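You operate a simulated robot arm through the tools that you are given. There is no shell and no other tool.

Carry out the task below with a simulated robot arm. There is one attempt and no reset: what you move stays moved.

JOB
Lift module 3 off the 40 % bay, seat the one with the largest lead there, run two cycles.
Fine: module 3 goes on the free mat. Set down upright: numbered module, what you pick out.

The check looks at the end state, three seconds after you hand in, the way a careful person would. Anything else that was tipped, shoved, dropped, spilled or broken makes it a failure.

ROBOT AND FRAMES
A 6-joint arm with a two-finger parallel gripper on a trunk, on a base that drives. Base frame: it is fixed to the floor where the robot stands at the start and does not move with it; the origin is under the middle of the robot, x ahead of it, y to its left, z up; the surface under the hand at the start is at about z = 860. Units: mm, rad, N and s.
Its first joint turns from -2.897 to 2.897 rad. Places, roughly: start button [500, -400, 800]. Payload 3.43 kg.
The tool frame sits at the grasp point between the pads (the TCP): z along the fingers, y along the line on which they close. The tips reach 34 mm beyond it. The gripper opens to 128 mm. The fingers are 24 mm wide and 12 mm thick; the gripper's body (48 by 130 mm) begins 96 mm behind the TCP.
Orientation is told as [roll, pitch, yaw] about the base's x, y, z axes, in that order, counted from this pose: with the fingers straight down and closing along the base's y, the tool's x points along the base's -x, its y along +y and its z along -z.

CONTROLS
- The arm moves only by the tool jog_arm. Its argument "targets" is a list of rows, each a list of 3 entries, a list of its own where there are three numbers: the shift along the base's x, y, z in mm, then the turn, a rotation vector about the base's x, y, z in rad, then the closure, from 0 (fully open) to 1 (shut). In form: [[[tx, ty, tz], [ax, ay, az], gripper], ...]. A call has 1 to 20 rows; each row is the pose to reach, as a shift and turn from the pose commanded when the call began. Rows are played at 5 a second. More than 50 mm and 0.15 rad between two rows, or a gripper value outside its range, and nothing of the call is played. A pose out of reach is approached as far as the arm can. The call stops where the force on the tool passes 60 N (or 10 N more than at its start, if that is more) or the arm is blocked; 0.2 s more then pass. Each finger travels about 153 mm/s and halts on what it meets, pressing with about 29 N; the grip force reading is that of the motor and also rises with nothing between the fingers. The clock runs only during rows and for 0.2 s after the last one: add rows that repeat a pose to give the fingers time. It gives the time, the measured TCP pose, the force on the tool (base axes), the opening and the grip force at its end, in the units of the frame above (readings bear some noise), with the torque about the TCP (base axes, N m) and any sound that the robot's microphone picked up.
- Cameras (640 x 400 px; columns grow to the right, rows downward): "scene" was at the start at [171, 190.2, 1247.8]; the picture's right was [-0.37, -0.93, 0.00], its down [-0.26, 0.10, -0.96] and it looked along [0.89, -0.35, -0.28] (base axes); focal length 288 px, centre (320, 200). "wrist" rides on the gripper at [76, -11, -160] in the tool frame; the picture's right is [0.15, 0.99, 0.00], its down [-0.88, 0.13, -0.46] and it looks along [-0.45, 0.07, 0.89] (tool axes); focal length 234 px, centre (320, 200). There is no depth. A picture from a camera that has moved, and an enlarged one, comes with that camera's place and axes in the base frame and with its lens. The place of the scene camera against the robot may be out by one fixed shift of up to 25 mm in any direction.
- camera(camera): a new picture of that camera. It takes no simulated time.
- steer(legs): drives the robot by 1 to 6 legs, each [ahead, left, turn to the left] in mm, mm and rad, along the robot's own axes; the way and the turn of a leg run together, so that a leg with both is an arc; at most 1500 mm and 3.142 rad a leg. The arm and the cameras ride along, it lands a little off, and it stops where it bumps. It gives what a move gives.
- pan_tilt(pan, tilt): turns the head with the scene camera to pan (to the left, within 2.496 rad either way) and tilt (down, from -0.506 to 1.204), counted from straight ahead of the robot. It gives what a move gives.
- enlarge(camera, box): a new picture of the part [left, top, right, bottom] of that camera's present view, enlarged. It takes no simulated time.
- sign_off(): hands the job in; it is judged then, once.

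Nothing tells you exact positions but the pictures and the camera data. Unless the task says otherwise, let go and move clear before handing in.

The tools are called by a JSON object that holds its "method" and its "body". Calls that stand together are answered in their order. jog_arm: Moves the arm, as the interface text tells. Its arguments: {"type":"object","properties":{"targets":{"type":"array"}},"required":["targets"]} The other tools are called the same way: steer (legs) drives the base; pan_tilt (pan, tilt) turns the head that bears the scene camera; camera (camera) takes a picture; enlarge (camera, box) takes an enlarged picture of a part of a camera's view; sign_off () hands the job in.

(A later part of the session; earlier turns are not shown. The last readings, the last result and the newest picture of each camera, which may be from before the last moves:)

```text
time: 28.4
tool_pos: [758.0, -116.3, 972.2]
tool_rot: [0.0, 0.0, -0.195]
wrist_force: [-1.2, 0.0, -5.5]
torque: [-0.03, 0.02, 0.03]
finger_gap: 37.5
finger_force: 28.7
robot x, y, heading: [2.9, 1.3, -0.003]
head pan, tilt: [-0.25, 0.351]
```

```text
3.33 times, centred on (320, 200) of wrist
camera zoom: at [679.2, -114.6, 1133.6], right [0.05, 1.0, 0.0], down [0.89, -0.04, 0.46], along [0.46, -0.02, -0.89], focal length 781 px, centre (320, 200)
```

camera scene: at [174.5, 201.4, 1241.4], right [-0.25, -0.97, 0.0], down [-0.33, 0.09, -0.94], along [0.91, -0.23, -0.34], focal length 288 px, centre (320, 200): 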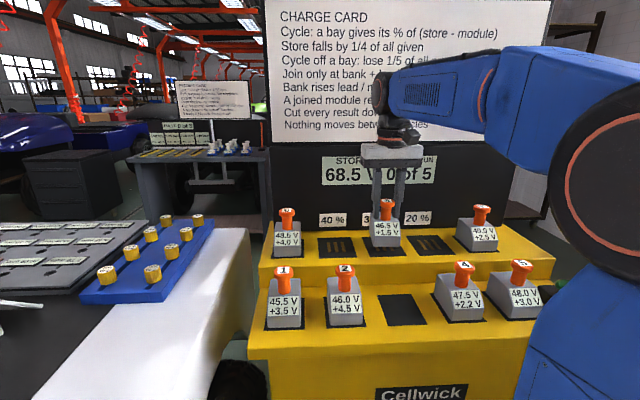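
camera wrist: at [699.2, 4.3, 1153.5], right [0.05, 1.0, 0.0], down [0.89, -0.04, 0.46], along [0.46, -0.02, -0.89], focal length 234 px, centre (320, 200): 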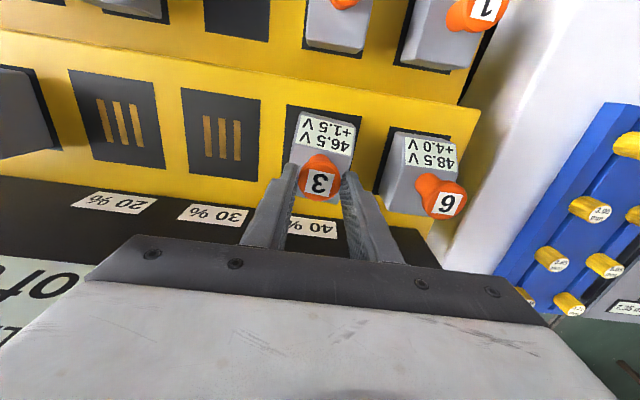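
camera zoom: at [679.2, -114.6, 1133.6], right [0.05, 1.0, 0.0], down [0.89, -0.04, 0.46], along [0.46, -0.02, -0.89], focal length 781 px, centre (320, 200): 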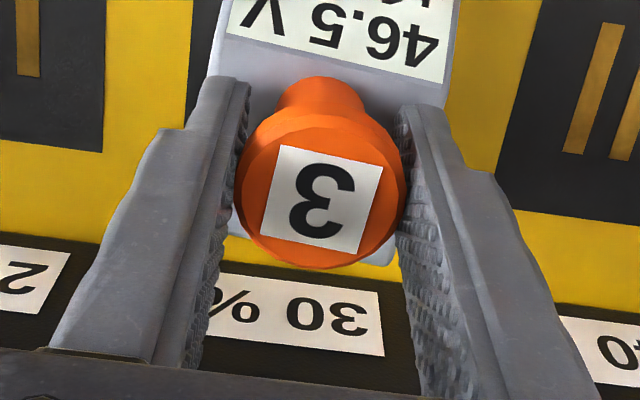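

Still no slip. Next I'll bring it slowly forward toward the space above the free mat, keeping the same height.

{"method": "jog_arm", "body": {"targets": [[[-1.5, 0.3, 0], [0, 0, 0], 1], [[-3.9, 0.8, 0], [0, 0, 0], 1], [[-7.9, 1.5, 0], [0, 0, 0], 1], [[-13.3, 2.5, 0], [0, 0, 0], 1], [[-19.6, 3.8, 0], [0, 0, 0], 1], [[-27.5, 5.3, 0], [0, 0, 0], 1], [[-35.3, 6.8, 0], [0, 0, 0], 1], [[-43.2, 8.3, 0], [0, 0, 0], 1], [[-51.0, 9.8, 0], [0, 0, 0], 1], [[-58.9, 11.3, 0], [0, 0, 0], 1], [[-66.7, 12.8, 0], [0, 0, 0], 1], [[-74.6, 14.3, 0], [0, 0, 0], 1], [[-82.5, 15.8, 0], [0, 0, 0], 1], [[-90.3, 17.4, 0], [0, 0, 0], 1], [[-98.2, 18.9, 0], [0, 0, 0], 1], [[-106.0, 20.4, 0], [0, 0, 0], 1], [[-113.9, 21.9, 0], [0, 0, 0], 1], [[-121.7, 23.4, 0], [0, 0, 0], 1], [[-128.6, 24.7, 0], [0, 0, 0], 1], [[-133.5, 25.6, 0], [0, 0, 0], 1]]}}

{"method": "jog_arm", "body": {"targets": [[[-2.5, 0.5, 0], [0, 0, 0], 1], [[-6.5, 1.2, 0], [0, 0, 0], 1], [[-11.5, 2.2, 0], [0, 0, 0], 1], [[-16.0, 3.1, 0], [0, 0, 0], 1], [[-19.5, 3.8, 0], [0, 0, 0], 1], [[-21.0, 4.1, 0], [0, 0, 0], 1], [[-21.6, 4.2, 0], [0, 0, 0], 1], [[-21.6, 4.2, 0], [0, 0, 0], 1]]}}

{"method": "camera", "body": {"camera": "wrist"}}

{"method": "enlarge", "body": {"camera": "wrist", "box": [240, 90, 400, 250]}}

{"method": "enlarge", "body": {"camera": "scene", "box": [320, 200, 500, 350]}}

```text
time: 32.5
tool_pos: [622.6, -90.7, 974.2]
tool_rot: [0.0, 0.001, -0.194]
wrist_force: [1.4, 0.0, -5.0]
torque: [-0.03, 0.02, -0.01]
finger_gap: 37.5
finger_force: 29.4
robot x, y, heading: [1.0, 1.3, 0.001]
head pan, tilt: [-0.25, 0.351]
```

```text
time: 34.4
tool_pos: [600.5, -87.7, 973.8]
tool_rot: [0.0, -0.001, -0.193]
wrist_force: [0.9, -0.3, -5.6]
torque: [-0.02, 0.04, -0.01]
finger_gap: 37.4
finger_force: 28.9
robot x, y, heading: [1.5, -0.5, -0.001]
head pan, tilt: [-0.25, 0.351]
```

```text
taken
camera wrist: at [523.4, -84.6, 1133.8], right [0.05, 1.0, 0.0], down [0.89, -0.04, 0.46], along [0.46, -0.02, -0.89], focal length 234 px, centre (320, 200)
```

wrist: 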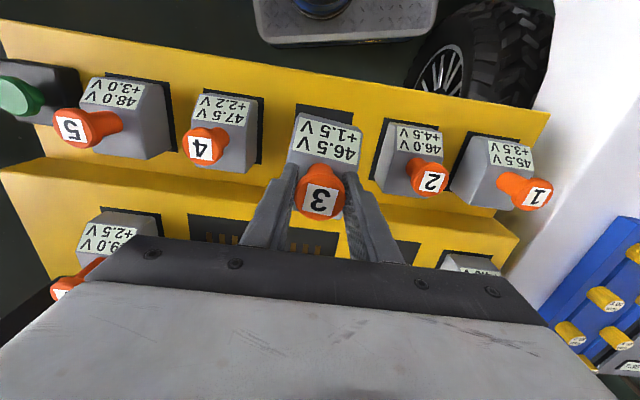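

```text
2.50 times, centred on (320, 170) of wrist
camera zoom: at [523.4, -84.6, 1133.8], right [0.05, 1.0, 0.0], down [0.89, -0.04, 0.46], along [0.46, -0.02, -0.89], focal length 585 px, centre (320, 275)
```

zoom: 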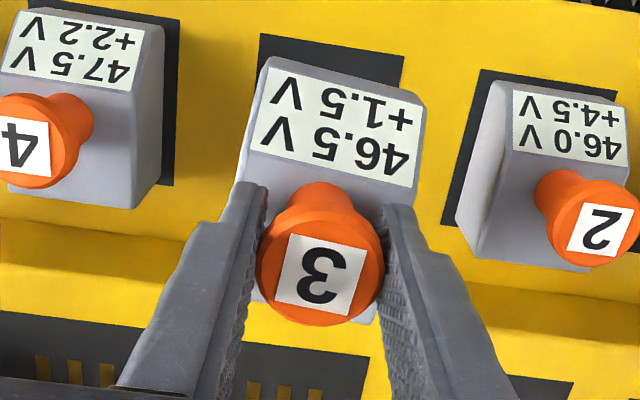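

```text
2.67 times, centred on (410, 275) of scene
camera zoom: at [174.4, 201.4, 1241.4], right [-0.25, -0.97, 0.0], down [-0.33, 0.08, -0.94], along [0.91, -0.23, -0.34], focal length 768 px, centre (80, 0)
```

zoom: 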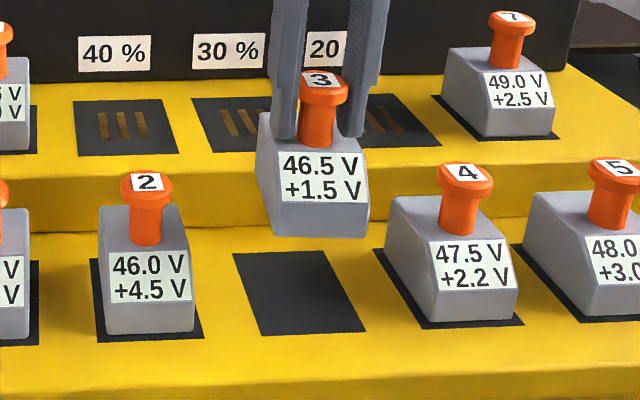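

Module 3 hangs centred over the free mat to about 1 mm. I'll lower it slowly to just above the mat, then feel for contact.

{"method": "jog_arm", "body": {"targets": [[[0, 0, -1], [0, 0, 0], 1], [[0, 0, -3], [0, 0, 0], 1], [[0, 0, -6], [0, 0, 0], 1], [[0, 0, -10], [0, 0, 0], 1], [[0, 0, -14], [0, 0, 0], 1], [[0, 0, -18], [0, 0, 0], 1], [[0, 0, -22], [0, 0, 0], 1], [[0, 0, -27], [0, 0, 0], 1], [[0, 0, -32], [0, 0, 0], 1], [[0, 0, -37], [0, 0, 0], 1], [[0, 0, -42], [0, 0, 0], 1], [[0, 0, -47], [0, 0, 0], 1], [[0, 0, -52], [0, 0, 0], 1], [[0, 0, -57], [0, 0, 0], 1], [[0, 0, -62], [0, 0, 0], 1], [[0, 0, -66], [0, 0, 0], 1], [[0, 0, -70], [0, 0, 0], 1], [[0, 0, -73], [0, 0, 0], 1], [[0, 0, -74.5], [0, 0, 0], 1], [[0, 0, -75], [0, 0, 0], 1]]}}

{"method": "enlarge", "body": {"camera": "scene", "box": [320, 200, 500, 350]}}

{"method": "enlarge", "body": {"camera": "wrist", "box": [240, 90, 400, 250]}}

```text
time: 38.5
tool_pos: [600.7, -86.1, 898.2]
tool_rot: [0.0, 0.0, -0.194]
wrist_force: [-0.2, 0.4, -5.7]
torque: [0.02, 0.0, 0.01]
finger_gap: 37.4
finger_force: 29.3
robot x, y, heading: [0.5, 4.3, -0.002]
head pan, tilt: [-0.25, 0.351]
```

```text
2.67 times, centred on (410, 275) of scene
camera zoom: at [174.4, 201.4, 1241.4], right [-0.25, -0.97, 0.0], down [-0.33, 0.08, -0.94], along [0.91, -0.23, -0.34], focal length 768 px, centre (80, 0)
```

zoom: 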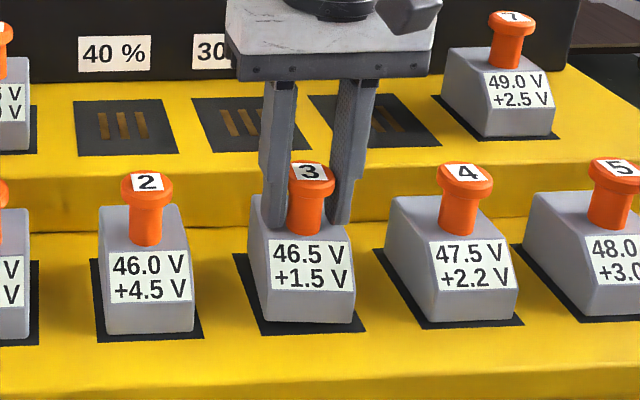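

```text
2.50 times, centred on (320, 170) of wrist
camera zoom: at [524.1, -84.4, 1058.7], right [0.05, 1.0, 0.0], down [0.89, -0.04, 0.46], along [0.46, -0.02, -0.89], focal length 585 px, centre (320, 275)
```

zoom: 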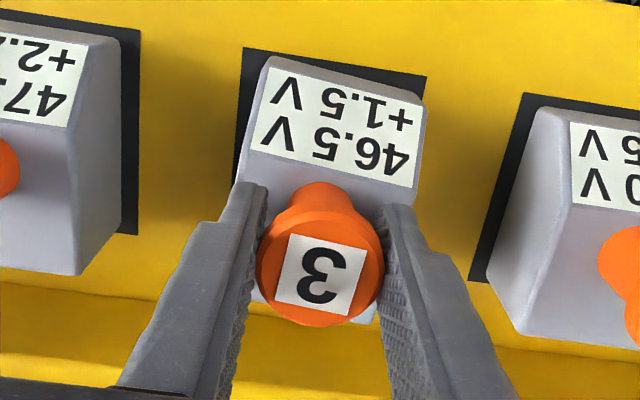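

It's a few millimetres above the mat. I'll step down gently and watch for the weight to come off.

{"method": "jog_arm", "body": {"targets": [[[0, 0, -1], [0, 0, 0], 1], [[0, 0, -2], [0, 0, 0], 1], [[0, 0, -3], [0, 0, 0], 1], [[0, 0, -3], [0, 0, 0], 1]]}}

{"method": "jog_arm", "body": {"targets": [[[0, 0, -1], [0, 0, 0], 1], [[0, 0, -1], [0, 0, 0], 1]]}}

{"method": "jog_arm", "body": {"targets": [[[0, 0, -1], [0, 0, 0], 1], [[0, 0, -1], [0, 0, 0], 1]]}}

```text
time: 39.5
tool_pos: [600.9, -88.2, 896.6]
tool_rot: [0.0, 0.001, -0.193]
wrist_force: [0.5, -0.8, -4.8]
torque: [0.01, 0.02, -0.02]
finger_gap: 37.5
finger_force: 29.3
robot x, y, heading: [2.4, 0.8, 0.001]
head pan, tilt: [-0.25, 0.351]
```

```text
time: 40.1
tool_pos: [601.2, -87.0, 895.6]
tool_rot: [-0.001, 0.0, -0.193]
wrist_force: [-0.4, 0.9, -6.1]
torque: [-0.02, -0.02, 0.0]
finger_gap: 37.4
finger_force: 29.7
robot x, y, heading: [0.4, 3.7, 0.001]
head pan, tilt: [-0.25, 0.351]
```

```text
time: 40.8
tool_pos: [601.4, -86.1, 893.4]
tool_rot: [0.001, -0.001, -0.193]
wrist_force: [0.1, 0.5, -5.2]
torque: [0.01, 0.03, -0.01]
finger_gap: 37.3
finger_force: 28.7
robot x, y, heading: [2.7, 3.9, -0.001]
head pan, tilt: [-0.25, 0.351]
```

{"method": "jog_arm", "body": {"targets": [[[0, 0, -0.7], [0, 0, 0], 1], [[0, 0, -0.7], [0, 0, 0], 1]]}}

{"method": "jog_arm", "body": {"targets": [[[0, 0, -0.7], [0, 0, 0], 1], [[0, 0, -0.7], [0, 0, 0], 1]]}}

{"method": "enlarge", "body": {"camera": "scene", "box": [360, 240, 440, 340]}}

```text
time: 41.4
tool_pos: [601.0, -88.3, 892.8]
tool_rot: [0.0, -0.001, -0.194]
wrist_force: [-1.4, 2.2, 4.9]
torque: [0.12, 0.03, 0.08]
finger_gap: 37.6
finger_force: 29.3
robot x, y, heading: [-0.6, 1.2, -0.0]
head pan, tilt: [-0.25, 0.351]
```

```text
time: 42.0
tool_pos: [601.2, -87.2, 893.8]
tool_rot: [0.0, -0.004, -0.193]
wrist_force: [6.1, 1.9, 26.5]
torque: [0.09, 0.34, 0.06]
finger_gap: 37.5
finger_force: 28.7
robot x, y, heading: [-2.8, 0.7, 0.0]
head pan, tilt: [-0.25, 0.351]
```

```text
4.00 times, centred on (400, 290) of scene
camera zoom: at [174.0, 201.6, 1241.5], right [-0.25, -0.97, 0.0], down [-0.33, 0.08, -0.94], along [0.91, -0.23, -0.34], focal length 1152 px, centre (0, -160)
```

zoom: 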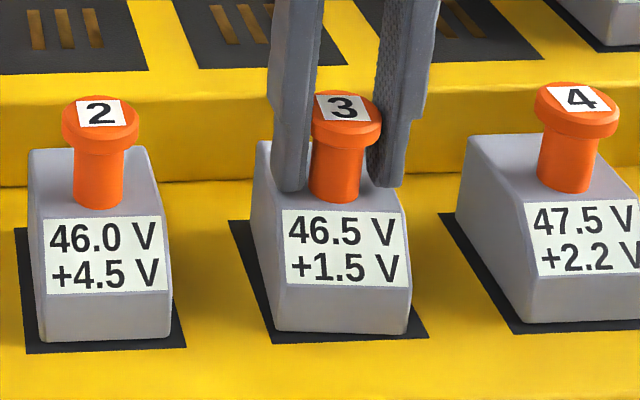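

Module 3 is down on the free mat (contact force rising). I'll relieve the pressing force, open the fingers, and rise clear.

{"method": "jog_arm", "body": {"targets": [[[0, 0, 0.9], [0, 0, 0], 1], [[0, 0, 0.9], [0, 0, 0], 1]]}}

{"method": "jog_arm", "body": {"targets": [[[0, 0, 0], [0, 0, 0], 0.65], [[0, 0, 0], [0, 0, 0], 0.5], [[0, 0, 0], [0, 0, 0], 0.4], [[0, 0, 0], [0, 0, 0], 0.4]]}}

{"method": "jog_arm", "body": {"targets": [[[0, 0, 10], [0, 0, 0], 0.4], [[0, 0, 30], [0, 0, 0], 0.4], [[0, 0, 60], [0, 0, 0], 0.3], [[0, 0, 100], [0, 0, 0], 0.2], [[0, 0, 140], [0, 0, 0], 0.1], [[0, 0, 140], [0, 0, 0], 0]]}}

{"method": "camera", "body": {"camera": "scene"}}

{"method": "camera", "body": {"camera": "wrist"}}

{"method": "enlarge", "body": {"camera": "scene", "box": [360, 240, 440, 340]}}

```text
time: 42.5
tool_pos: [601.8, -86.9, 893.1]
tool_rot: [-0.001, -0.001, -0.193]
wrist_force: [7.2, 1.1, 17.2]
torque: [0.17, -0.34, 0.03]
finger_gap: 37.6
finger_force: 29.0
robot x, y, heading: [-1.7, 0.6, -0.003]
head pan, tilt: [-0.25, 0.351]
```

```text
time: 43.5
tool_pos: [601.2, -86.5, 892.8]
tool_rot: [0.001, 0.0, -0.194]
wrist_force: [0.5, 0.1, -0.5]
torque: [0.0, 0.0, 0.04]
finger_gap: 76.4
finger_force: 0.0
robot x, y, heading: [4.2, 2.0, -0.003]
head pan, tilt: [-0.25, 0.351]
```

```text
time: 45.0
tool_pos: [601.2, -88.3, 1032.8]
tool_rot: [0.0, 0.0, -0.194]
wrist_force: [1.2, -0.3, 0.5]
torque: [0.01, 0.0, -0.02]
finger_gap: 128.1
finger_force: 0.1
robot x, y, heading: [-0.7, 0.6, -0.002]
head pan, tilt: [-0.25, 0.351]
```

```text
taken
camera scene: at [174.3, 201.4, 1241.4], right [-0.25, -0.97, 0.0], down [-0.33, 0.08, -0.94], along [0.91, -0.23, -0.34], focal length 288 px, centre (320, 200)
```

scene: 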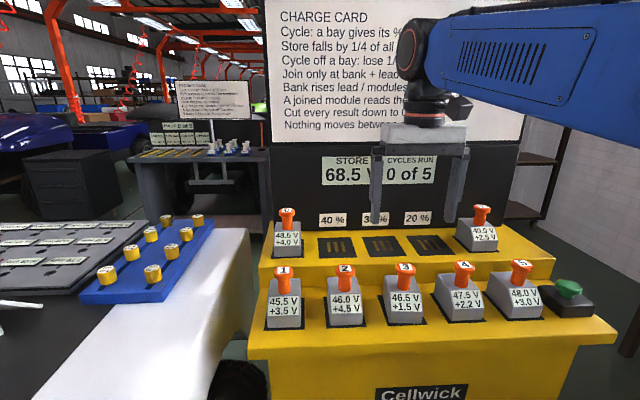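

```text
taken
camera wrist: at [523.5, -85.6, 1193.1], right [0.05, 1.0, 0.0], down [0.89, -0.04, 0.46], along [0.46, -0.02, -0.89], focal length 234 px, centre (320, 200)
```

wrist: 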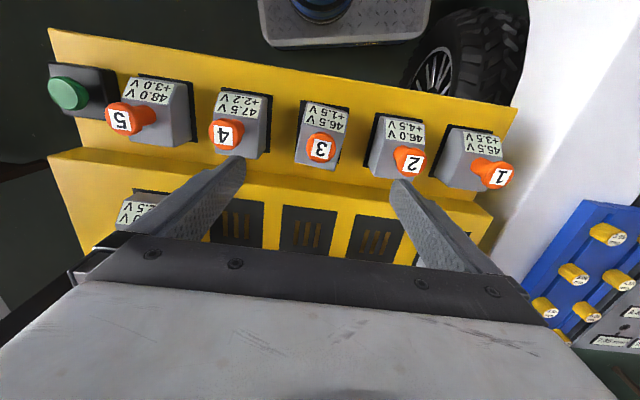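

```text
4.00 times, centred on (400, 290) of scene
camera zoom: at [174.3, 201.4, 1241.4], right [-0.25, -0.97, 0.0], down [-0.33, 0.08, -0.94], along [0.91, -0.23, -0.34], focal length 1152 px, centre (0, -160)
```

zoom: 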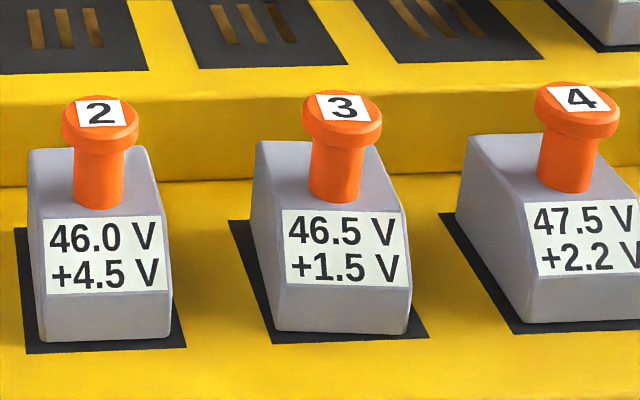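

Module 3 stands upright on the free mat, and everything else looks undisturbed. Now I'll move above module 2 at the same safe height and check alignment.

{"method": "jog_arm", "body": {"targets": [[[6, 30, 0], [0, 0, 0], 0], [[12, 60, 0], [0, 0, 0], 0], [[18, 90, 0], [0, 0, 0], 0], [[24, 118, 0], [0, 0, 0], 0], [[24, 118, 0], [0, 0, 0], 0]]}}

{"method": "enlarge", "body": {"camera": "wrist", "box": [240, 80, 400, 240]}}

```text
time: 46.1
tool_pos: [625.6, 31.4, 1030.5]
tool_rot: [0.001, 0.0, -0.192]
wrist_force: [0.0, 0.5, 0.3]
torque: [0.01, 0.01, -0.02]
finger_gap: 128.3
finger_force: 0.2
robot x, y, heading: [-0.6, -2.5, -0.002]
head pan, tilt: [-0.25, 0.351]
```

```text
2.50 times, centred on (320, 160) of wrist
camera zoom: at [547.9, 34.4, 1191.4], right [0.05, 1.0, 0.0], down [0.89, -0.04, 0.46], along [0.46, -0.02, -0.89], focal length 585 px, centre (320, 300)
```

zoom: 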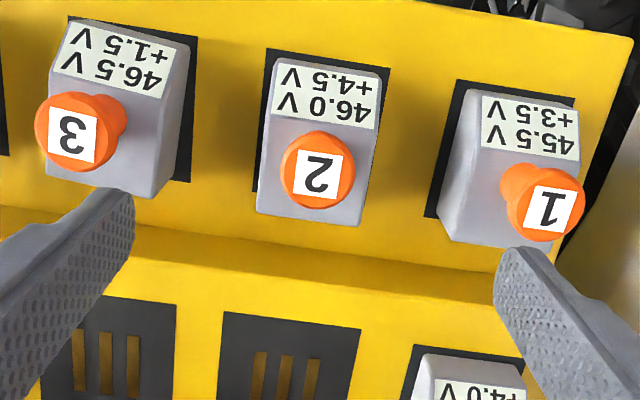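

Module 2's knob is within 1 mm of the grasp axis. I'm descending to head height.

{"method": "jog_arm", "body": {"targets": [[[-0.4, -0.9, -40], [0, 0, 0], 0], [[-0.4, -0.9, -80], [0, 0, 0], 0.15], [[-0.4, -0.9, -115], [0, 0, 0], 0.3], [[-0.4, -0.9, -132], [0, 0, 0], 0.4], [[-0.4, -0.9, -138], [0, 0, 0], 0.4], [[-0.4, -0.9, -138], [0, 0, 0], 0.4]]}}

{"method": "enlarge", "body": {"camera": "wrist", "box": [260, 140, 380, 260]}}

{"method": "enlarge", "body": {"camera": "scene", "box": [300, 220, 400, 340]}}

```text
time: 47.5
tool_pos: [625.5, 29.4, 894.3]
tool_rot: [0.001, 0.001, -0.194]
wrist_force: [-0.1, -0.2, -0.5]
torque: [0.03, -0.03, -0.03]
finger_gap: 76.7
finger_force: 0.1
robot x, y, heading: [3.9, 0.7, -0.001]
head pan, tilt: [-0.25, 0.351]
```

```text
3.33 times, centred on (320, 200) of wrist
camera zoom: at [548.3, 32.4, 1055.5], right [0.05, 1.0, 0.0], down [0.89, -0.04, 0.46], along [0.46, -0.02, -0.89], focal length 781 px, centre (320, 200)
```

zoom: 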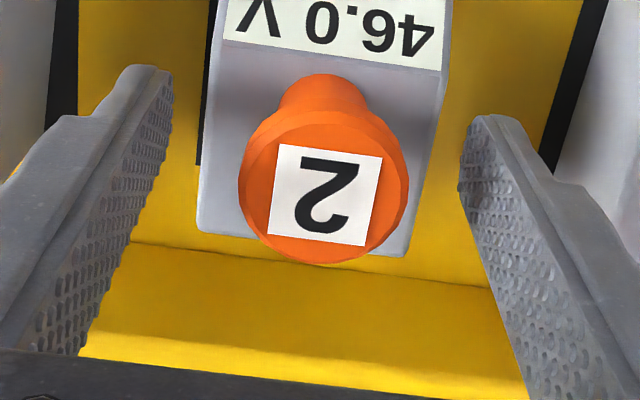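

```text
3.33 times, centred on (350, 280) of scene
camera zoom: at [174.3, 201.4, 1241.4], right [-0.25, -0.97, 0.0], down [-0.33, 0.08, -0.94], along [0.91, -0.23, -0.34], focal length 960 px, centre (220, -67)
```

zoom: 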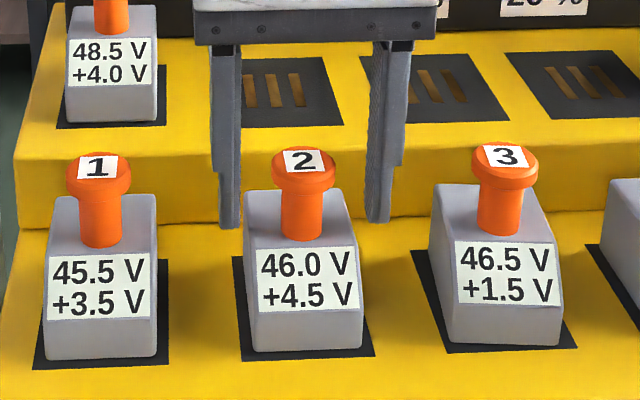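

Aligned. I'm lowering another 1.5 mm, closing, and doing a slow test lift.

{"method": "jog_arm", "body": {"targets": [[[0, 0, -1.5], [0, 0, 0], 0.4], [[0, 0, -1.5], [0, 0, 0], 0.6], [[0, 0, -1.5], [0, 0, 0], 1], [[0, 0, -1.5], [0, 0, 0], 1], [[0, 0, -1.5], [0, 0, 0], 1], [[0, 0, -1.5], [0, 0, 0], 1]]}}

{"method": "enlarge", "body": {"camera": "wrist", "box": [260, 140, 380, 260]}}

{"method": "jog_arm", "body": {"targets": [[[0, 0, 1], [0, 0, 0], 1], [[0, 0, 2], [0, 0, 0], 1], [[0, 0, 3], [0, 0, 0], 1], [[0, 0, 4], [0, 0, 0], 1], [[0, 0, 5], [0, 0, 0], 1], [[0, 0, 6.5], [0, 0, 0], 1], [[0, 0, 8], [0, 0, 0], 1], [[0, 0, 9.5], [0, 0, 0], 1], [[0, 0, 10], [0, 0, 0], 1], [[0, 0, 10], [0, 0, 0], 1]]}}

{"method": "enlarge", "body": {"camera": "wrist", "box": [260, 140, 380, 260]}}

{"method": "enlarge", "body": {"camera": "scene", "box": [300, 220, 400, 340]}}

```text
time: 49.0
tool_pos: [626.4, 29.7, 892.9]
tool_rot: [0.002, -0.003, -0.193]
wrist_force: [0.6, 1.8, 2.6]
torque: [0.02, -0.05, 0.0]
finger_gap: 37.7
finger_force: 29.1
robot x, y, heading: [-0.8, -0.0, 0.001]
head pan, tilt: [-0.25, 0.351]
```

```text
3.33 times, centred on (320, 200) of wrist
camera zoom: at [548.2, 32.6, 1053.8], right [0.05, 1.0, 0.0], down [0.89, -0.04, 0.46], along [0.46, -0.02, -0.89], focal length 781 px, centre (320, 200)
```

zoom: 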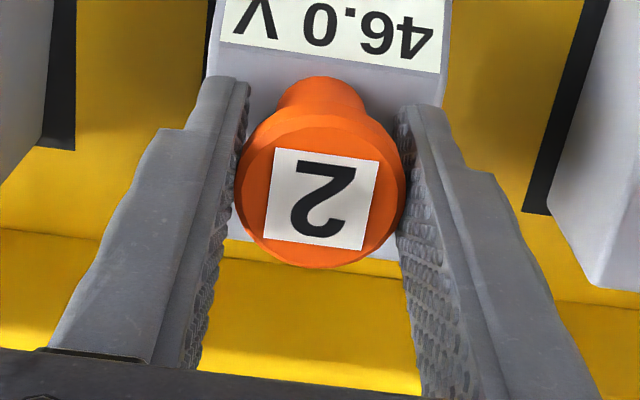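

```text
time: 51.1
tool_pos: [625.2, 30.1, 904.3]
tool_rot: [-0.001, 0.0, -0.192]
wrist_force: [-0.2, 0.3, -5.8]
torque: [-0.01, 0.0, -0.03]
finger_gap: 37.6
finger_force: 28.6
robot x, y, heading: [-0.6, -0.8, -0.003]
head pan, tilt: [-0.25, 0.351]
```

```text
3.33 times, centred on (320, 200) of wrist
camera zoom: at [547.5, 32.4, 1063.2], right [0.05, 1.0, 0.0], down [0.89, -0.04, 0.46], along [0.46, -0.02, -0.89], focal length 781 px, centre (320, 200)
```

zoom: 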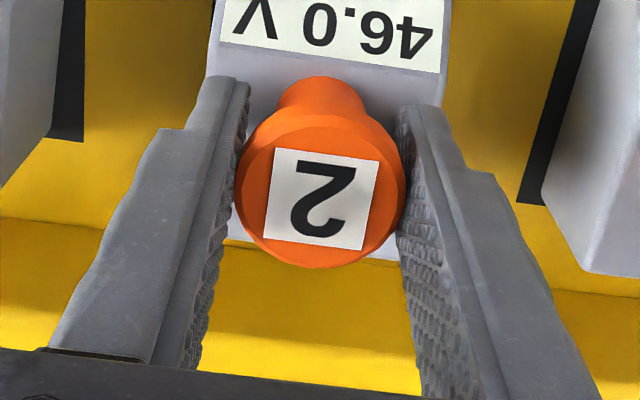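

```text
3.33 times, centred on (350, 280) of scene
camera zoom: at [174.5, 201.5, 1241.4], right [-0.25, -0.97, 0.0], down [-0.33, 0.08, -0.94], along [0.91, -0.23, -0.34], focal length 960 px, centre (220, -67)
```

zoom: 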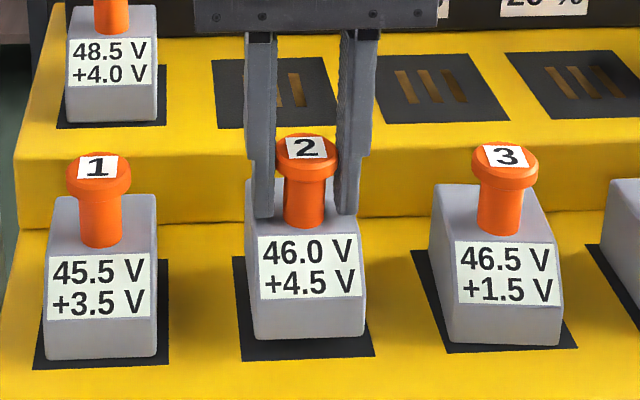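

Module 2 is held firmly with no slip. I'll raise it slowly to clear the upper tier.

{"method": "jog_arm", "body": {"targets": [[[0, 0, 1], [0, 0, 0], 1], [[0, 0, 3], [0, 0, 0], 1], [[0, 0, 6], [0, 0, 0], 1], [[0, 0, 10], [0, 0, 0], 1], [[0, 0, 14], [0, 0, 0], 1], [[0, 0, 18], [0, 0, 0], 1], [[0, 0, 22], [0, 0, 0], 1], [[0, 0, 26], [0, 0, 0], 1], [[0, 0, 30], [0, 0, 0], 1], [[0, 0, 34], [0, 0, 0], 1], [[0, 0, 38], [0, 0, 0], 1], [[0, 0, 42], [0, 0, 0], 1], [[0, 0, 46], [0, 0, 0], 1], [[0, 0, 50], [0, 0, 0], 1], [[0, 0, 54], [0, 0, 0], 1], [[0, 0, 58], [0, 0, 0], 1], [[0, 0, 62], [0, 0, 0], 1], [[0, 0, 66], [0, 0, 0], 1], [[0, 0, 69], [0, 0, 0], 1], [[0, 0, 71], [0, 0, 0], 1]]}}

{"method": "jog_arm", "body": {"targets": [[[0, 0, 1.5], [0, 0, 0], 1], [[0, 0, 3], [0, 0, 0], 1], [[0, 0, 4], [0, 0, 0], 1], [[0, 0, 4], [0, 0, 0], 1]]}}

{"method": "enlarge", "body": {"camera": "wrist", "box": [260, 140, 380, 260]}}

{"method": "camera", "body": {"camera": "scene"}}

```text
time: 55.4
tool_pos: [624.0, 28.5, 975.1]
tool_rot: [0.0, 0.001, -0.192]
wrist_force: [-0.5, 0.9, -5.7]
torque: [-0.03, -0.02, -0.03]
finger_gap: 37.7
finger_force: 28.9
robot x, y, heading: [2.2, -1.3, 0.002]
head pan, tilt: [-0.25, 0.351]
```

```text
time: 56.4
tool_pos: [626.0, 28.8, 978.2]
tool_rot: [0.0, 0.001, -0.193]
wrist_force: [-0.4, 0.2, -6.3]
torque: [0.0, 0.03, 0.01]
finger_gap: 37.6
finger_force: 28.6
robot x, y, heading: [3.0, -0.2, 0.0]
head pan, tilt: [-0.25, 0.351]
```

```text
3.33 times, centred on (320, 200) of wrist
camera zoom: at [547.8, 32.4, 1138.5], right [0.05, 1.0, 0.0], down [0.89, -0.04, 0.46], along [0.46, -0.02, -0.89], focal length 781 px, centre (320, 200)
```

zoom: 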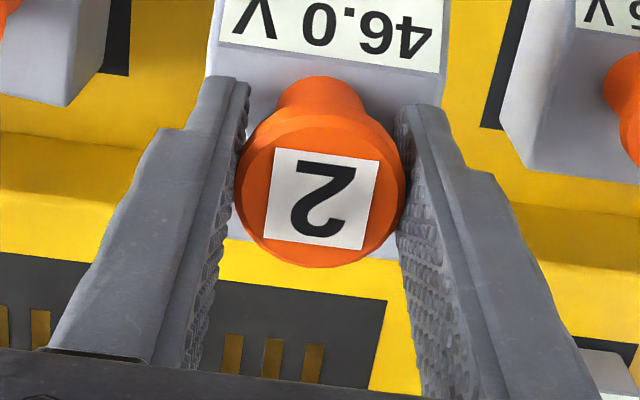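

```text
taken
camera scene: at [174.4, 201.5, 1241.4], right [-0.25, -0.97, 0.0], down [-0.33, 0.08, -0.94], along [0.91, -0.23, -0.34], focal length 288 px, centre (320, 200)
```

scene: 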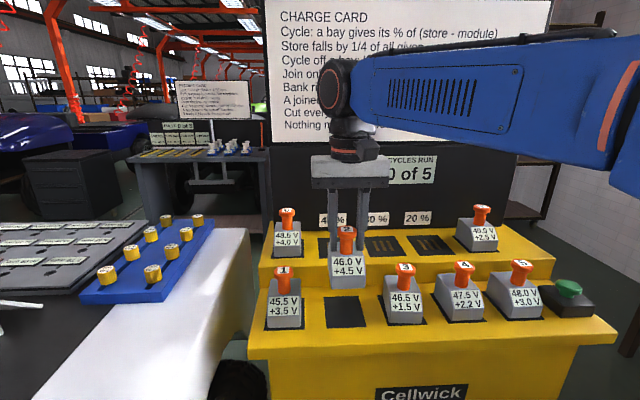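

Held steady. Next is a slow move straight back over the now-empty 40 % bay.

{"method": "jog_arm", "body": {"targets": [[[1.5, -0.3, 0], [0, 0, 0], 1], [[3.9, -0.8, 0], [0, 0, 0], 1], [[7.9, -1.5, 0], [0, 0, 0], 1], [[13.3, -2.6, 0], [0, 0, 0], 1], [[19.6, -3.8, 0], [0, 0, 0], 1], [[27.5, -5.3, 0], [0, 0, 0], 1], [[35.3, -6.9, 0], [0, 0, 0], 1], [[43.2, -8.4, 0], [0, 0, 0], 1], [[51.1, -9.9, 0], [0, 0, 0], 1], [[58.9, -11.4, 0], [0, 0, 0], 1], [[66.8, -12.9, 0], [0, 0, 0], 1], [[74.6, -14.5, 0], [0, 0, 0], 1], [[82.5, -16.0, 0], [0, 0, 0], 1], [[90.3, -17.5, 0], [0, 0, 0], 1], [[98.2, -19.0, 0], [0, 0, 0], 1], [[106.0, -20.6, 0], [0, 0, 0], 1], [[113.9, -22.1, 0], [0, 0, 0], 1], [[121.7, -23.6, 0], [0, 0, 0], 1], [[128.6, -24.9, 0], [0, 0, 0], 1], [[133.5, -25.9, 0], [0, 0, 0], 1]]}}

{"method": "jog_arm", "body": {"targets": [[[2.5, -0.5, 0], [0, 0, 0], 1], [[7.0, -1.3, 0], [0, 0, 0], 1], [[12.5, -2.4, 0], [0, 0, 0], 1], [[17.5, -3.4, 0], [0, 0, 0], 1], [[21.0, -4.1, 0], [0, 0, 0], 1], [[22.8, -4.4, 0], [0, 0, 0], 1], [[23.3, -4.5, 0], [0, 0, 0], 1], [[23.3, -4.5, 0], [0, 0, 0], 1]]}}

{"method": "enlarge", "body": {"camera": "wrist", "box": [240, 90, 400, 250]}}

{"method": "enlarge", "body": {"camera": "scene", "box": [250, 180, 410, 330]}}

```text
time: 60.5
tool_pos: [757.7, 2.6, 978.8]
tool_rot: [0.0, 0.001, -0.194]
wrist_force: [-0.7, 0.6, -5.3]
torque: [0.04, -0.01, 0.02]
finger_gap: 37.5
finger_force: 29.6
robot x, y, heading: [0.9, 0.2, -0.003]
head pan, tilt: [-0.25, 0.351]
```

```text
time: 62.4
tool_pos: [782.7, -0.6, 979.2]
tool_rot: [-0.002, 0.001, -0.194]
wrist_force: [-0.2, -0.1, -5.5]
torque: [0.02, 0.05, 0.03]
finger_gap: 37.7
finger_force: 29.2
robot x, y, heading: [0.3, 1.7, 0.001]
head pan, tilt: [-0.25, 0.351]
```

```text
2.50 times, centred on (320, 170) of wrist
camera zoom: at [704.5, 2.2, 1138.4], right [0.05, 1.0, 0.0], down [0.89, -0.04, 0.46], along [0.46, -0.02, -0.89], focal length 585 px, centre (320, 275)
```

zoom: 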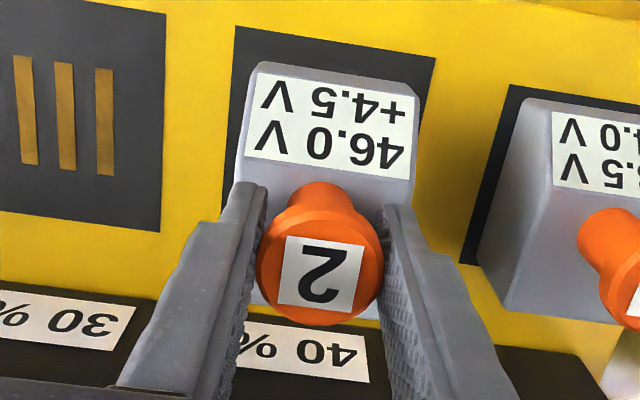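

```text
2.67 times, centred on (330, 255) of scene
camera zoom: at [174.5, 201.5, 1241.4], right [-0.25, -0.97, 0.0], down [-0.33, 0.08, -0.94], along [0.91, -0.23, -0.34], focal length 768 px, centre (293, 53)
```

zoom: 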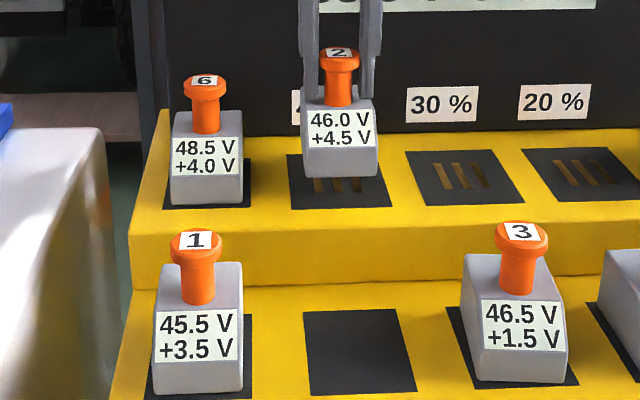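

Module 2 hangs centred over the 40 % bay. I'm lowering it gently and feeling for contact.

{"method": "jog_arm", "body": {"targets": [[[0, 0, -1], [0, 0, 0], 1], [[0, 0, -3], [0, 0, 0], 1], [[0, 0, -6], [0, 0, 0], 1], [[0, 0, -9], [0, 0, 0], 1], [[0, 0, -12], [0, 0, 0], 1], [[0, 0, -15], [0, 0, 0], 1], [[0, 0, -18], [0, 0, 0], 1], [[0, 0, -20.5], [0, 0, 0], 1], [[0, 0, -22], [0, 0, 0], 1], [[0, 0, -22], [0, 0, 0], 1]]}}

{"method": "jog_arm", "body": {"targets": [[[0, 0, -1], [0, 0, 0], 1], [[0, 0, -1], [0, 0, 0], 1]]}}

{"method": "jog_arm", "body": {"targets": [[[0, 0, -0.8], [0, 0, 0], 1], [[0, 0, -0.8], [0, 0, 0], 1]]}}

{"method": "enlarge", "body": {"camera": "scene", "box": [300, 190, 380, 270]}}

```text
time: 64.5
tool_pos: [781.0, -0.4, 957.5]
tool_rot: [-0.001, -0.001, -0.193]
wrist_force: [0.1, 0.5, -4.5]
torque: [-0.03, -0.01, -0.01]
finger_gap: 38.0
finger_force: 29.1
robot x, y, heading: [1.2, -3.5, 0.002]
head pan, tilt: [-0.25, 0.351]
```

```text
time: 65.2
tool_pos: [782.1, -1.5, 956.6]
tool_rot: [0.0, 0.0, -0.193]
wrist_force: [0.0, 0.3, -6.0]
torque: [0.0, 0.04, 0.0]
finger_gap: 37.8
finger_force: 29.2
robot x, y, heading: [-2.9, 1.9, -0.002]
head pan, tilt: [-0.25, 0.351]
```

```text
time: 65.8
tool_pos: [781.8, -1.1, 955.7]
tool_rot: [-0.002, -0.001, -0.193]
wrist_force: [-0.9, 0.2, -5.5]
torque: [0.02, -0.02, -0.01]
finger_gap: 37.7
finger_force: 29.5
robot x, y, heading: [-2.2, -0.3, -0.002]
head pan, tilt: [-0.25, 0.351]
```

```text
5.00 times, centred on (340, 230) of scene
camera zoom: at [174.5, 201.5, 1241.4], right [-0.25, -0.97, 0.0], down [-0.33, 0.08, -0.94], along [0.91, -0.23, -0.34], focal length 1440 px, centre (220, 50)
```

zoom: 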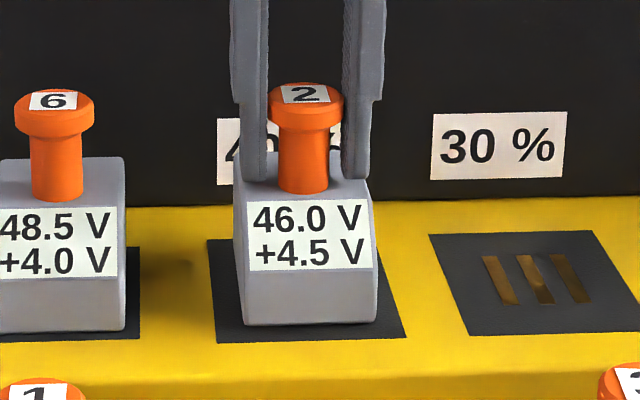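

Just about 2 mm above the bay now. I'm continuing in sub-millimetre steps.

{"method": "jog_arm", "body": {"targets": [[[0, 0, -0.8], [0, 0, 0], 1], [[0, 0, -0.8], [0, 0, 0], 1]]}}

{"method": "jog_arm", "body": {"targets": [[[0, 0, -0.7], [0, 0, 0], 1], [[0, 0, -0.7], [0, 0, 0], 1]]}}

```text
time: 66.3
tool_pos: [781.9, -0.7, 954.3]
tool_rot: [0.0, 0.0, -0.195]
wrist_force: [0.6, 0.0, -6.2]
torque: [0.01, 0.03, -0.01]
finger_gap: 37.8
finger_force: 29.1
robot x, y, heading: [3.7, -2.5, 0.002]
head pan, tilt: [-0.25, 0.351]
```

```text
time: 67.0
tool_pos: [782.4, -1.5, 953.6]
tool_rot: [0.001, -0.003, -0.193]
wrist_force: [2.7, -1.1, 6.3]
torque: [-0.17, 0.07, 0.04]
finger_gap: 37.7
finger_force: 28.8
robot x, y, heading: [0.9, -0.3, -0.002]
head pan, tilt: [-0.25, 0.351]
```

Contact: the force went from −6 N to +6 N, so module 2 is resting in the 40 % bay. I'm relieving slightly, opening and rising straight up.

{"method": "jog_arm", "body": {"targets": [[[0, 0, 0.2], [0, 0, 0], 0.8], [[0, 0, 0.2], [0, 0, 0], 0.65], [[0, 0, 0.2], [0, 0, 0], 0.5], [[0, 0, 0.2], [0, 0, 0], 0.4], [[0, 0, 0.2], [0, 0, 0], 0.4]]}}

{"method": "jog_arm", "body": {"targets": [[[0, 0, 8], [0, 0, 0], 0.4], [[0, 0, 25], [0, 0, 0], 0.4], [[0, 0, 55], [0, 0, 0], 0.4], [[0, 0, 90], [0, 0, 0], 0.4], [[0, 0, 120], [0, 0, 0], 0.4], [[0, 0, 120], [0, 0, 0], 0.4]]}}

{"method": "enlarge", "body": {"camera": "scene", "box": [250, 180, 410, 330]}}

{"method": "camera", "body": {"camera": "scene"}}

{"method": "enlarge", "body": {"camera": "wrist", "box": [240, 80, 440, 205]}}

```text
time: 68.2
tool_pos: [782.3, -0.4, 953.8]
tool_rot: [0.001, 0.0, -0.195]
wrist_force: [0.2, 0.2, 0.3]
torque: [0.01, -0.01, -0.01]
finger_gap: 76.8
finger_force: 0.0
robot x, y, heading: [1.4, 0.2, -0.001]
head pan, tilt: [-0.25, 0.351]
```

```text
time: 69.5
tool_pos: [782.6, -1.3, 1073.9]
tool_rot: [0.0, 0.001, -0.194]
wrist_force: [0.1, -0.4, 0.1]
torque: [0.03, 0.03, 0.0]
finger_gap: 76.7
finger_force: 0.1
robot x, y, heading: [-1.5, 1.5, -0.004]
head pan, tilt: [-0.25, 0.351]
```

```text
2.67 times, centred on (330, 255) of scene
camera zoom: at [174.3, 201.5, 1241.4], right [-0.25, -0.97, 0.0], down [-0.33, 0.08, -0.94], along [0.91, -0.23, -0.34], focal length 768 px, centre (293, 53)
```

zoom: 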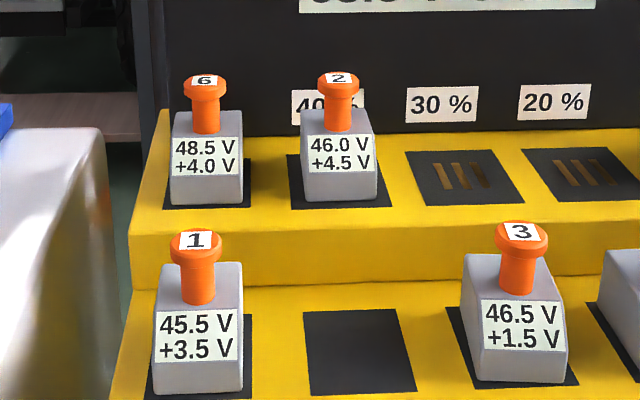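

```text
taken
camera scene: at [174.3, 201.5, 1241.4], right [-0.25, -0.97, 0.0], down [-0.33, 0.08, -0.94], along [0.91, -0.23, -0.34], focal length 288 px, centre (320, 200)
```

scene: 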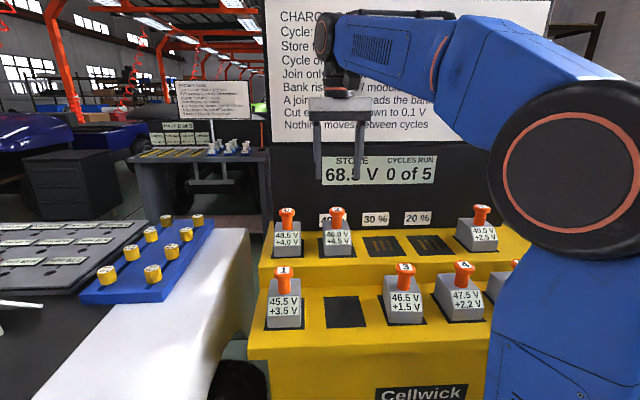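

```text
3.20 times, centred on (340, 142) of wrist
camera zoom: at [704.8, 1.9, 1234.1], right [0.05, 1.0, 0.0], down [0.89, -0.04, 0.46], along [0.46, -0.02, -0.89], focal length 749 px, centre (256, 384)
```

zoom: 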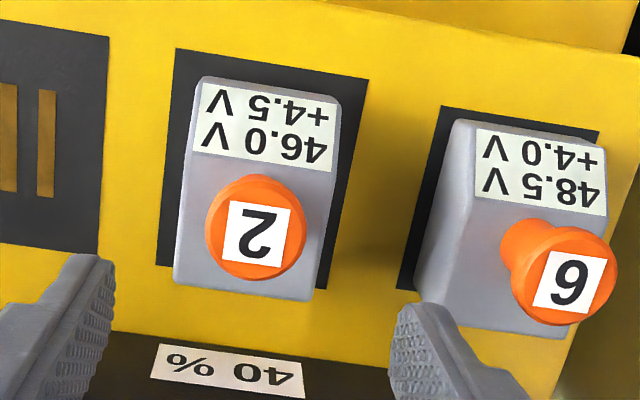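

Module 2 stands upright and squared in the 40 % bay, and the display still shows 68.5 V and 0 of 5. Next I'll carry the hand at a safe height to above the green start button and close the fingers for pressing.

{"method": "jog_arm", "body": {"targets": [[[-22, -35, 0], [0, 0, 0], 0.5], [[-44, -70, 0], [0, 0, 0], 0.7], [[-66, -106, 0], [0, 0, 0], 1], [[-88, -141, 0], [0, 0, 0], 1], [[-110, -176, 0], [0, 0, 0], 1], [[-132, -212, 0], [0, 0, 0], 1], [[-154, -247, 0], [0, 0, 0], 1], [[-176, -282, 0], [0, 0, 0], 1], [[-198, -318, 0], [0, 0, 0], 1], [[-220, -353, 0], [0, 0, 0], 1], [[-240, -389, -5], [0, 0, 0], 1], [[-258, -424, -15], [0, 0, 0], 1], [[-258, -424, -30], [0, 0, 0], 1], [[-258, -424, -30], [0, 0, 0], 1]]}}

{"method": "camera", "body": {"camera": "wrist"}}

{"method": "enlarge", "body": {"camera": "wrist", "box": [240, 70, 400, 230]}}

{"method": "pan_tilt", "body": {"pan": -0.6, "tilt": 0.35}}

{"method": "camera", "body": {"camera": "scene"}}

```text
time: 72.5
tool_pos: [524.0, -423.7, 1042.1]
tool_rot: [-0.001, -0.001, -0.194]
wrist_force: [-0.1, 0.2, 0.5]
torque: [-0.01, -0.02, 0.03]
finger_gap: 0.0
finger_force: 28.4
robot x, y, heading: [2.7, -0.2, 0.001]
head pan, tilt: [-0.25, 0.351]
```

```text
taken
camera wrist: at [446.5, -421.1, 1202.1], right [0.05, 1.0, 0.0], down [0.89, -0.04, 0.46], along [0.46, -0.02, -0.89], focal length 234 px, centre (320, 200)
```

wrist: 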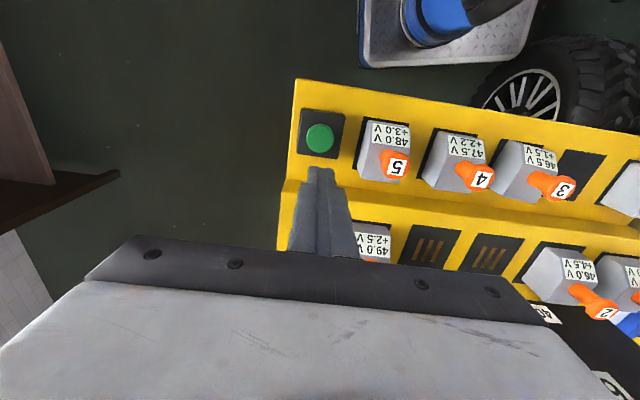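

```text
2.50 times, centred on (320, 150) of wrist
camera zoom: at [446.5, -421.1, 1202.1], right [0.05, 1.0, 0.0], down [0.89, -0.04, 0.46], along [0.46, -0.02, -0.89], focal length 585 px, centre (320, 325)
```

zoom: 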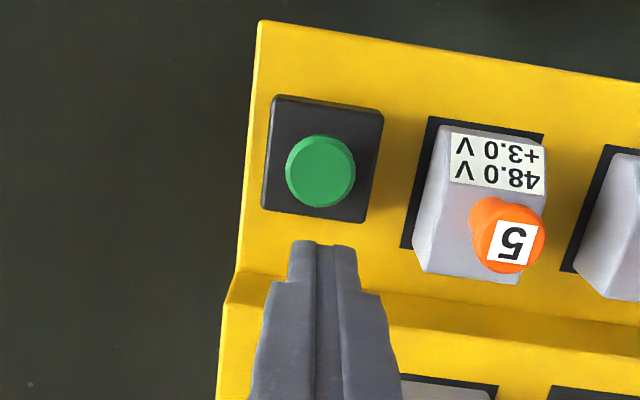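

```text
time: 73.4
tool_pos: [524.3, -424.3, 1041.2]
tool_rot: [-0.001, 0.001, -0.194]
wrist_force: [-0.1, 0.0, -0.4]
torque: [-0.03, 0.03, 0.0]
finger_gap: 0.0
finger_force: 29.3
robot x, y, heading: [-2.0, 0.2, 0.004]
head pan, tilt: [-0.6, 0.351]
```

```text
taken
camera scene: at [161.0, 171.9, 1241.4], right [-0.56, -0.83, 0.0], down [-0.28, 0.19, -0.94], along [0.78, -0.53, -0.34], focal length 288 px, centre (320, 200)
```

scene: 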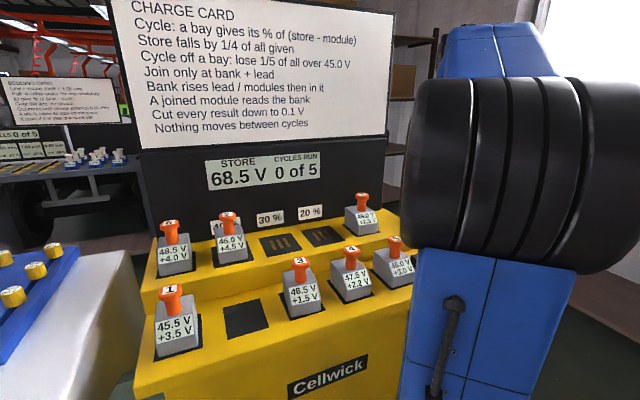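

The button's green cap lies straight below the closed fingertips, within about 1 mm, and the display stays in the scene camera's view. I'll come down to just above the cap.

{"method": "jog_arm", "body": {"targets": [[[0.5, 0.8, -40], [0, 0, 0], 1], [[0.5, 0.8, -80], [0, 0, 0], 1], [[0.5, 0.8, -115], [0, 0, 0], 1], [[0.5, 0.8, -135], [0, 0, 0], 1], [[0.5, 0.8, -147], [0, 0, 0], 1], [[0.5, 0.8, -147], [0, 0, 0], 1]]}}

{"method": "enlarge", "body": {"camera": "wrist", "box": [240, 70, 400, 230]}}

{"method": "enlarge", "body": {"camera": "scene", "box": [190, 140, 340, 210]}}

```text
time: 74.8
tool_pos: [524.4, -424.9, 897.0]
tool_rot: [0.001, 0.0, -0.194]
wrist_force: [-0.1, 0.2, 0.8]
torque: [-0.03, 0.02, 0.02]
finger_gap: 0.0
finger_force: 28.9
robot x, y, heading: [1.4, -0.3, 0.001]
head pan, tilt: [-0.6, 0.351]
```

```text
2.50 times, centred on (320, 150) of wrist
camera zoom: at [446.5, -420.6, 1056.7], right [0.05, 1.0, 0.0], down [0.89, -0.04, 0.46], along [0.46, -0.02, -0.89], focal length 585 px, centre (320, 325)
```

zoom: 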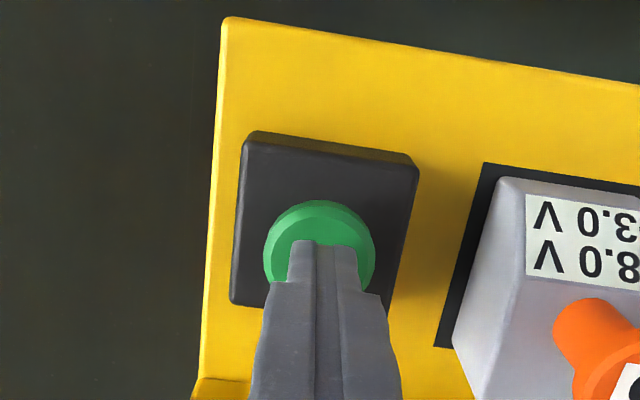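

```text
4.27 times, centred on (265, 175) of scene
camera zoom: at [160.9, 171.8, 1241.4], right [-0.56, -0.83, 0.0], down [-0.28, 0.19, -0.94], along [0.77, -0.53, -0.34], focal length 1228 px, centre (555, 307)
```

zoom: 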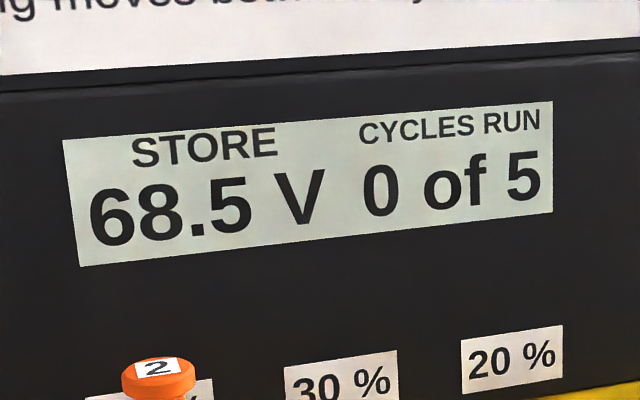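

Aligned about 15 mm above the cap. I'll press down in small steps, watching force and the cycle counter.

{"method": "jog_arm", "body": {"targets": [[[0, 0, -4], [0, 0, 0], 1], [[0, 0, -8], [0, 0, 0], 1], [[0, 0, -11], [0, 0, 0], 1], [[0, 0, -13], [0, 0, 0], 1]]}}

{"method": "jog_arm", "body": {"targets": [[[0, 0, -1], [0, 0, 0], 1], [[0, 0, -2], [0, 0, 0], 1]]}}

{"method": "enlarge", "body": {"camera": "scene", "box": [190, 140, 340, 210]}}

```text
time: 75.8
tool_pos: [524.5, -424.0, 884.8]
tool_rot: [0.0, -0.001, -0.195]
wrist_force: [-1.0, -0.3, 2.2]
torque: [-0.04, 0.03, 0.0]
finger_gap: 0.1
finger_force: 28.8
robot x, y, heading: [-1.3, 0.1, 0.001]
head pan, tilt: [-0.6, 0.351]
```

```text
time: 76.4
tool_pos: [524.4, -423.1, 882.3]
tool_rot: [-0.001, -0.003, -0.194]
wrist_force: [-0.3, 0.4, 9.5]
torque: [0.05, 0.0, 0.04]
finger_gap: 0.0
finger_force: 28.8
robot x, y, heading: [-0.8, -0.7, 0.003]
head pan, tilt: [-0.6, 0.351]
```

```text
4.27 times, centred on (265, 175) of scene
camera zoom: at [160.7, 172.0, 1241.4], right [-0.56, -0.83, 0.0], down [-0.28, 0.19, -0.94], along [0.77, -0.53, -0.34], focal length 1228 px, centre (555, 307)
```

zoom: 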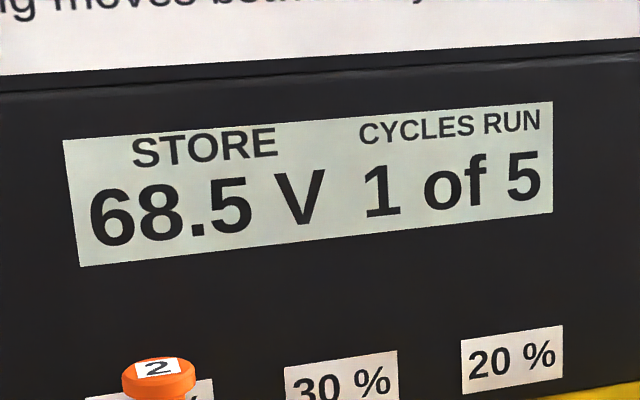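

The counter went to 1 of 5. I'll release the button completely, then check that the store and module readings updated before pressing again.

{"method": "jog_arm", "body": {"targets": [[[0, 0, 4], [0, 0, 0], 1], [[0, 0, 10], [0, 0, 0], 1], [[0, 0, 15], [0, 0, 0], 1], [[0, 0, 15], [0, 0, 0], 1]]}}

{"method": "enlarge", "body": {"camera": "scene", "box": [190, 140, 340, 210]}}

{"method": "enlarge", "body": {"camera": "scene", "box": [140, 180, 420, 360]}}

```text
time: 77.4
tool_pos: [525.6, -423.2, 896.3]
tool_rot: [0.0, -0.001, -0.192]
wrist_force: [1.2, 0.2, -0.2]
torque: [-0.01, 0.03, -0.01]
finger_gap: 0.2
finger_force: 28.9
robot x, y, heading: [-2.9, 1.0, -0.001]
head pan, tilt: [-0.6, 0.351]
```

```text
4.27 times, centred on (265, 175) of scene
camera zoom: at [160.9, 171.8, 1241.4], right [-0.56, -0.83, 0.0], down [-0.28, 0.19, -0.94], along [0.77, -0.53, -0.34], focal length 1228 px, centre (555, 307)
```

zoom: 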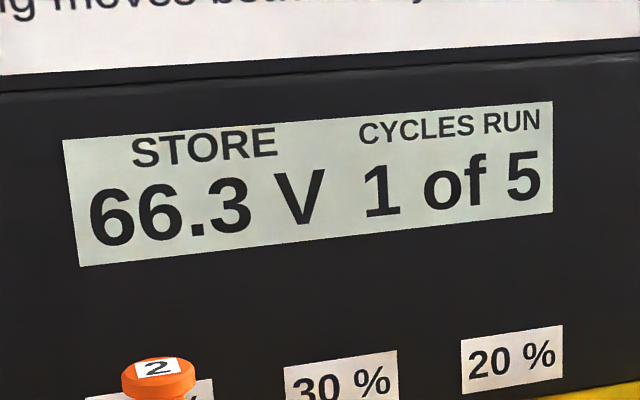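

```text
2.22 times, centred on (280, 270) of scene
camera zoom: at [160.9, 171.8, 1241.4], right [-0.56, -0.83, 0.0], down [-0.28, 0.19, -0.94], along [0.77, -0.53, -0.34], focal length 640 px, centre (409, 44)
```

zoom: 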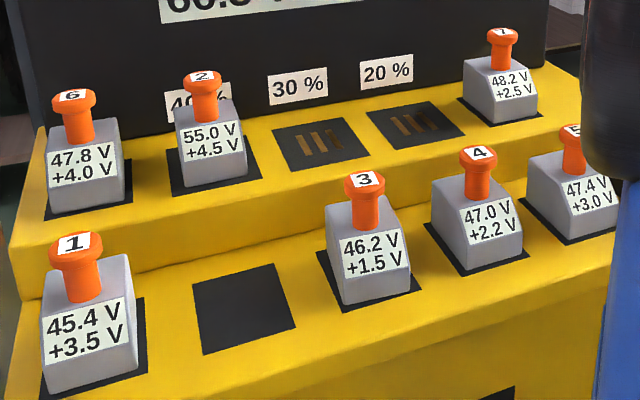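

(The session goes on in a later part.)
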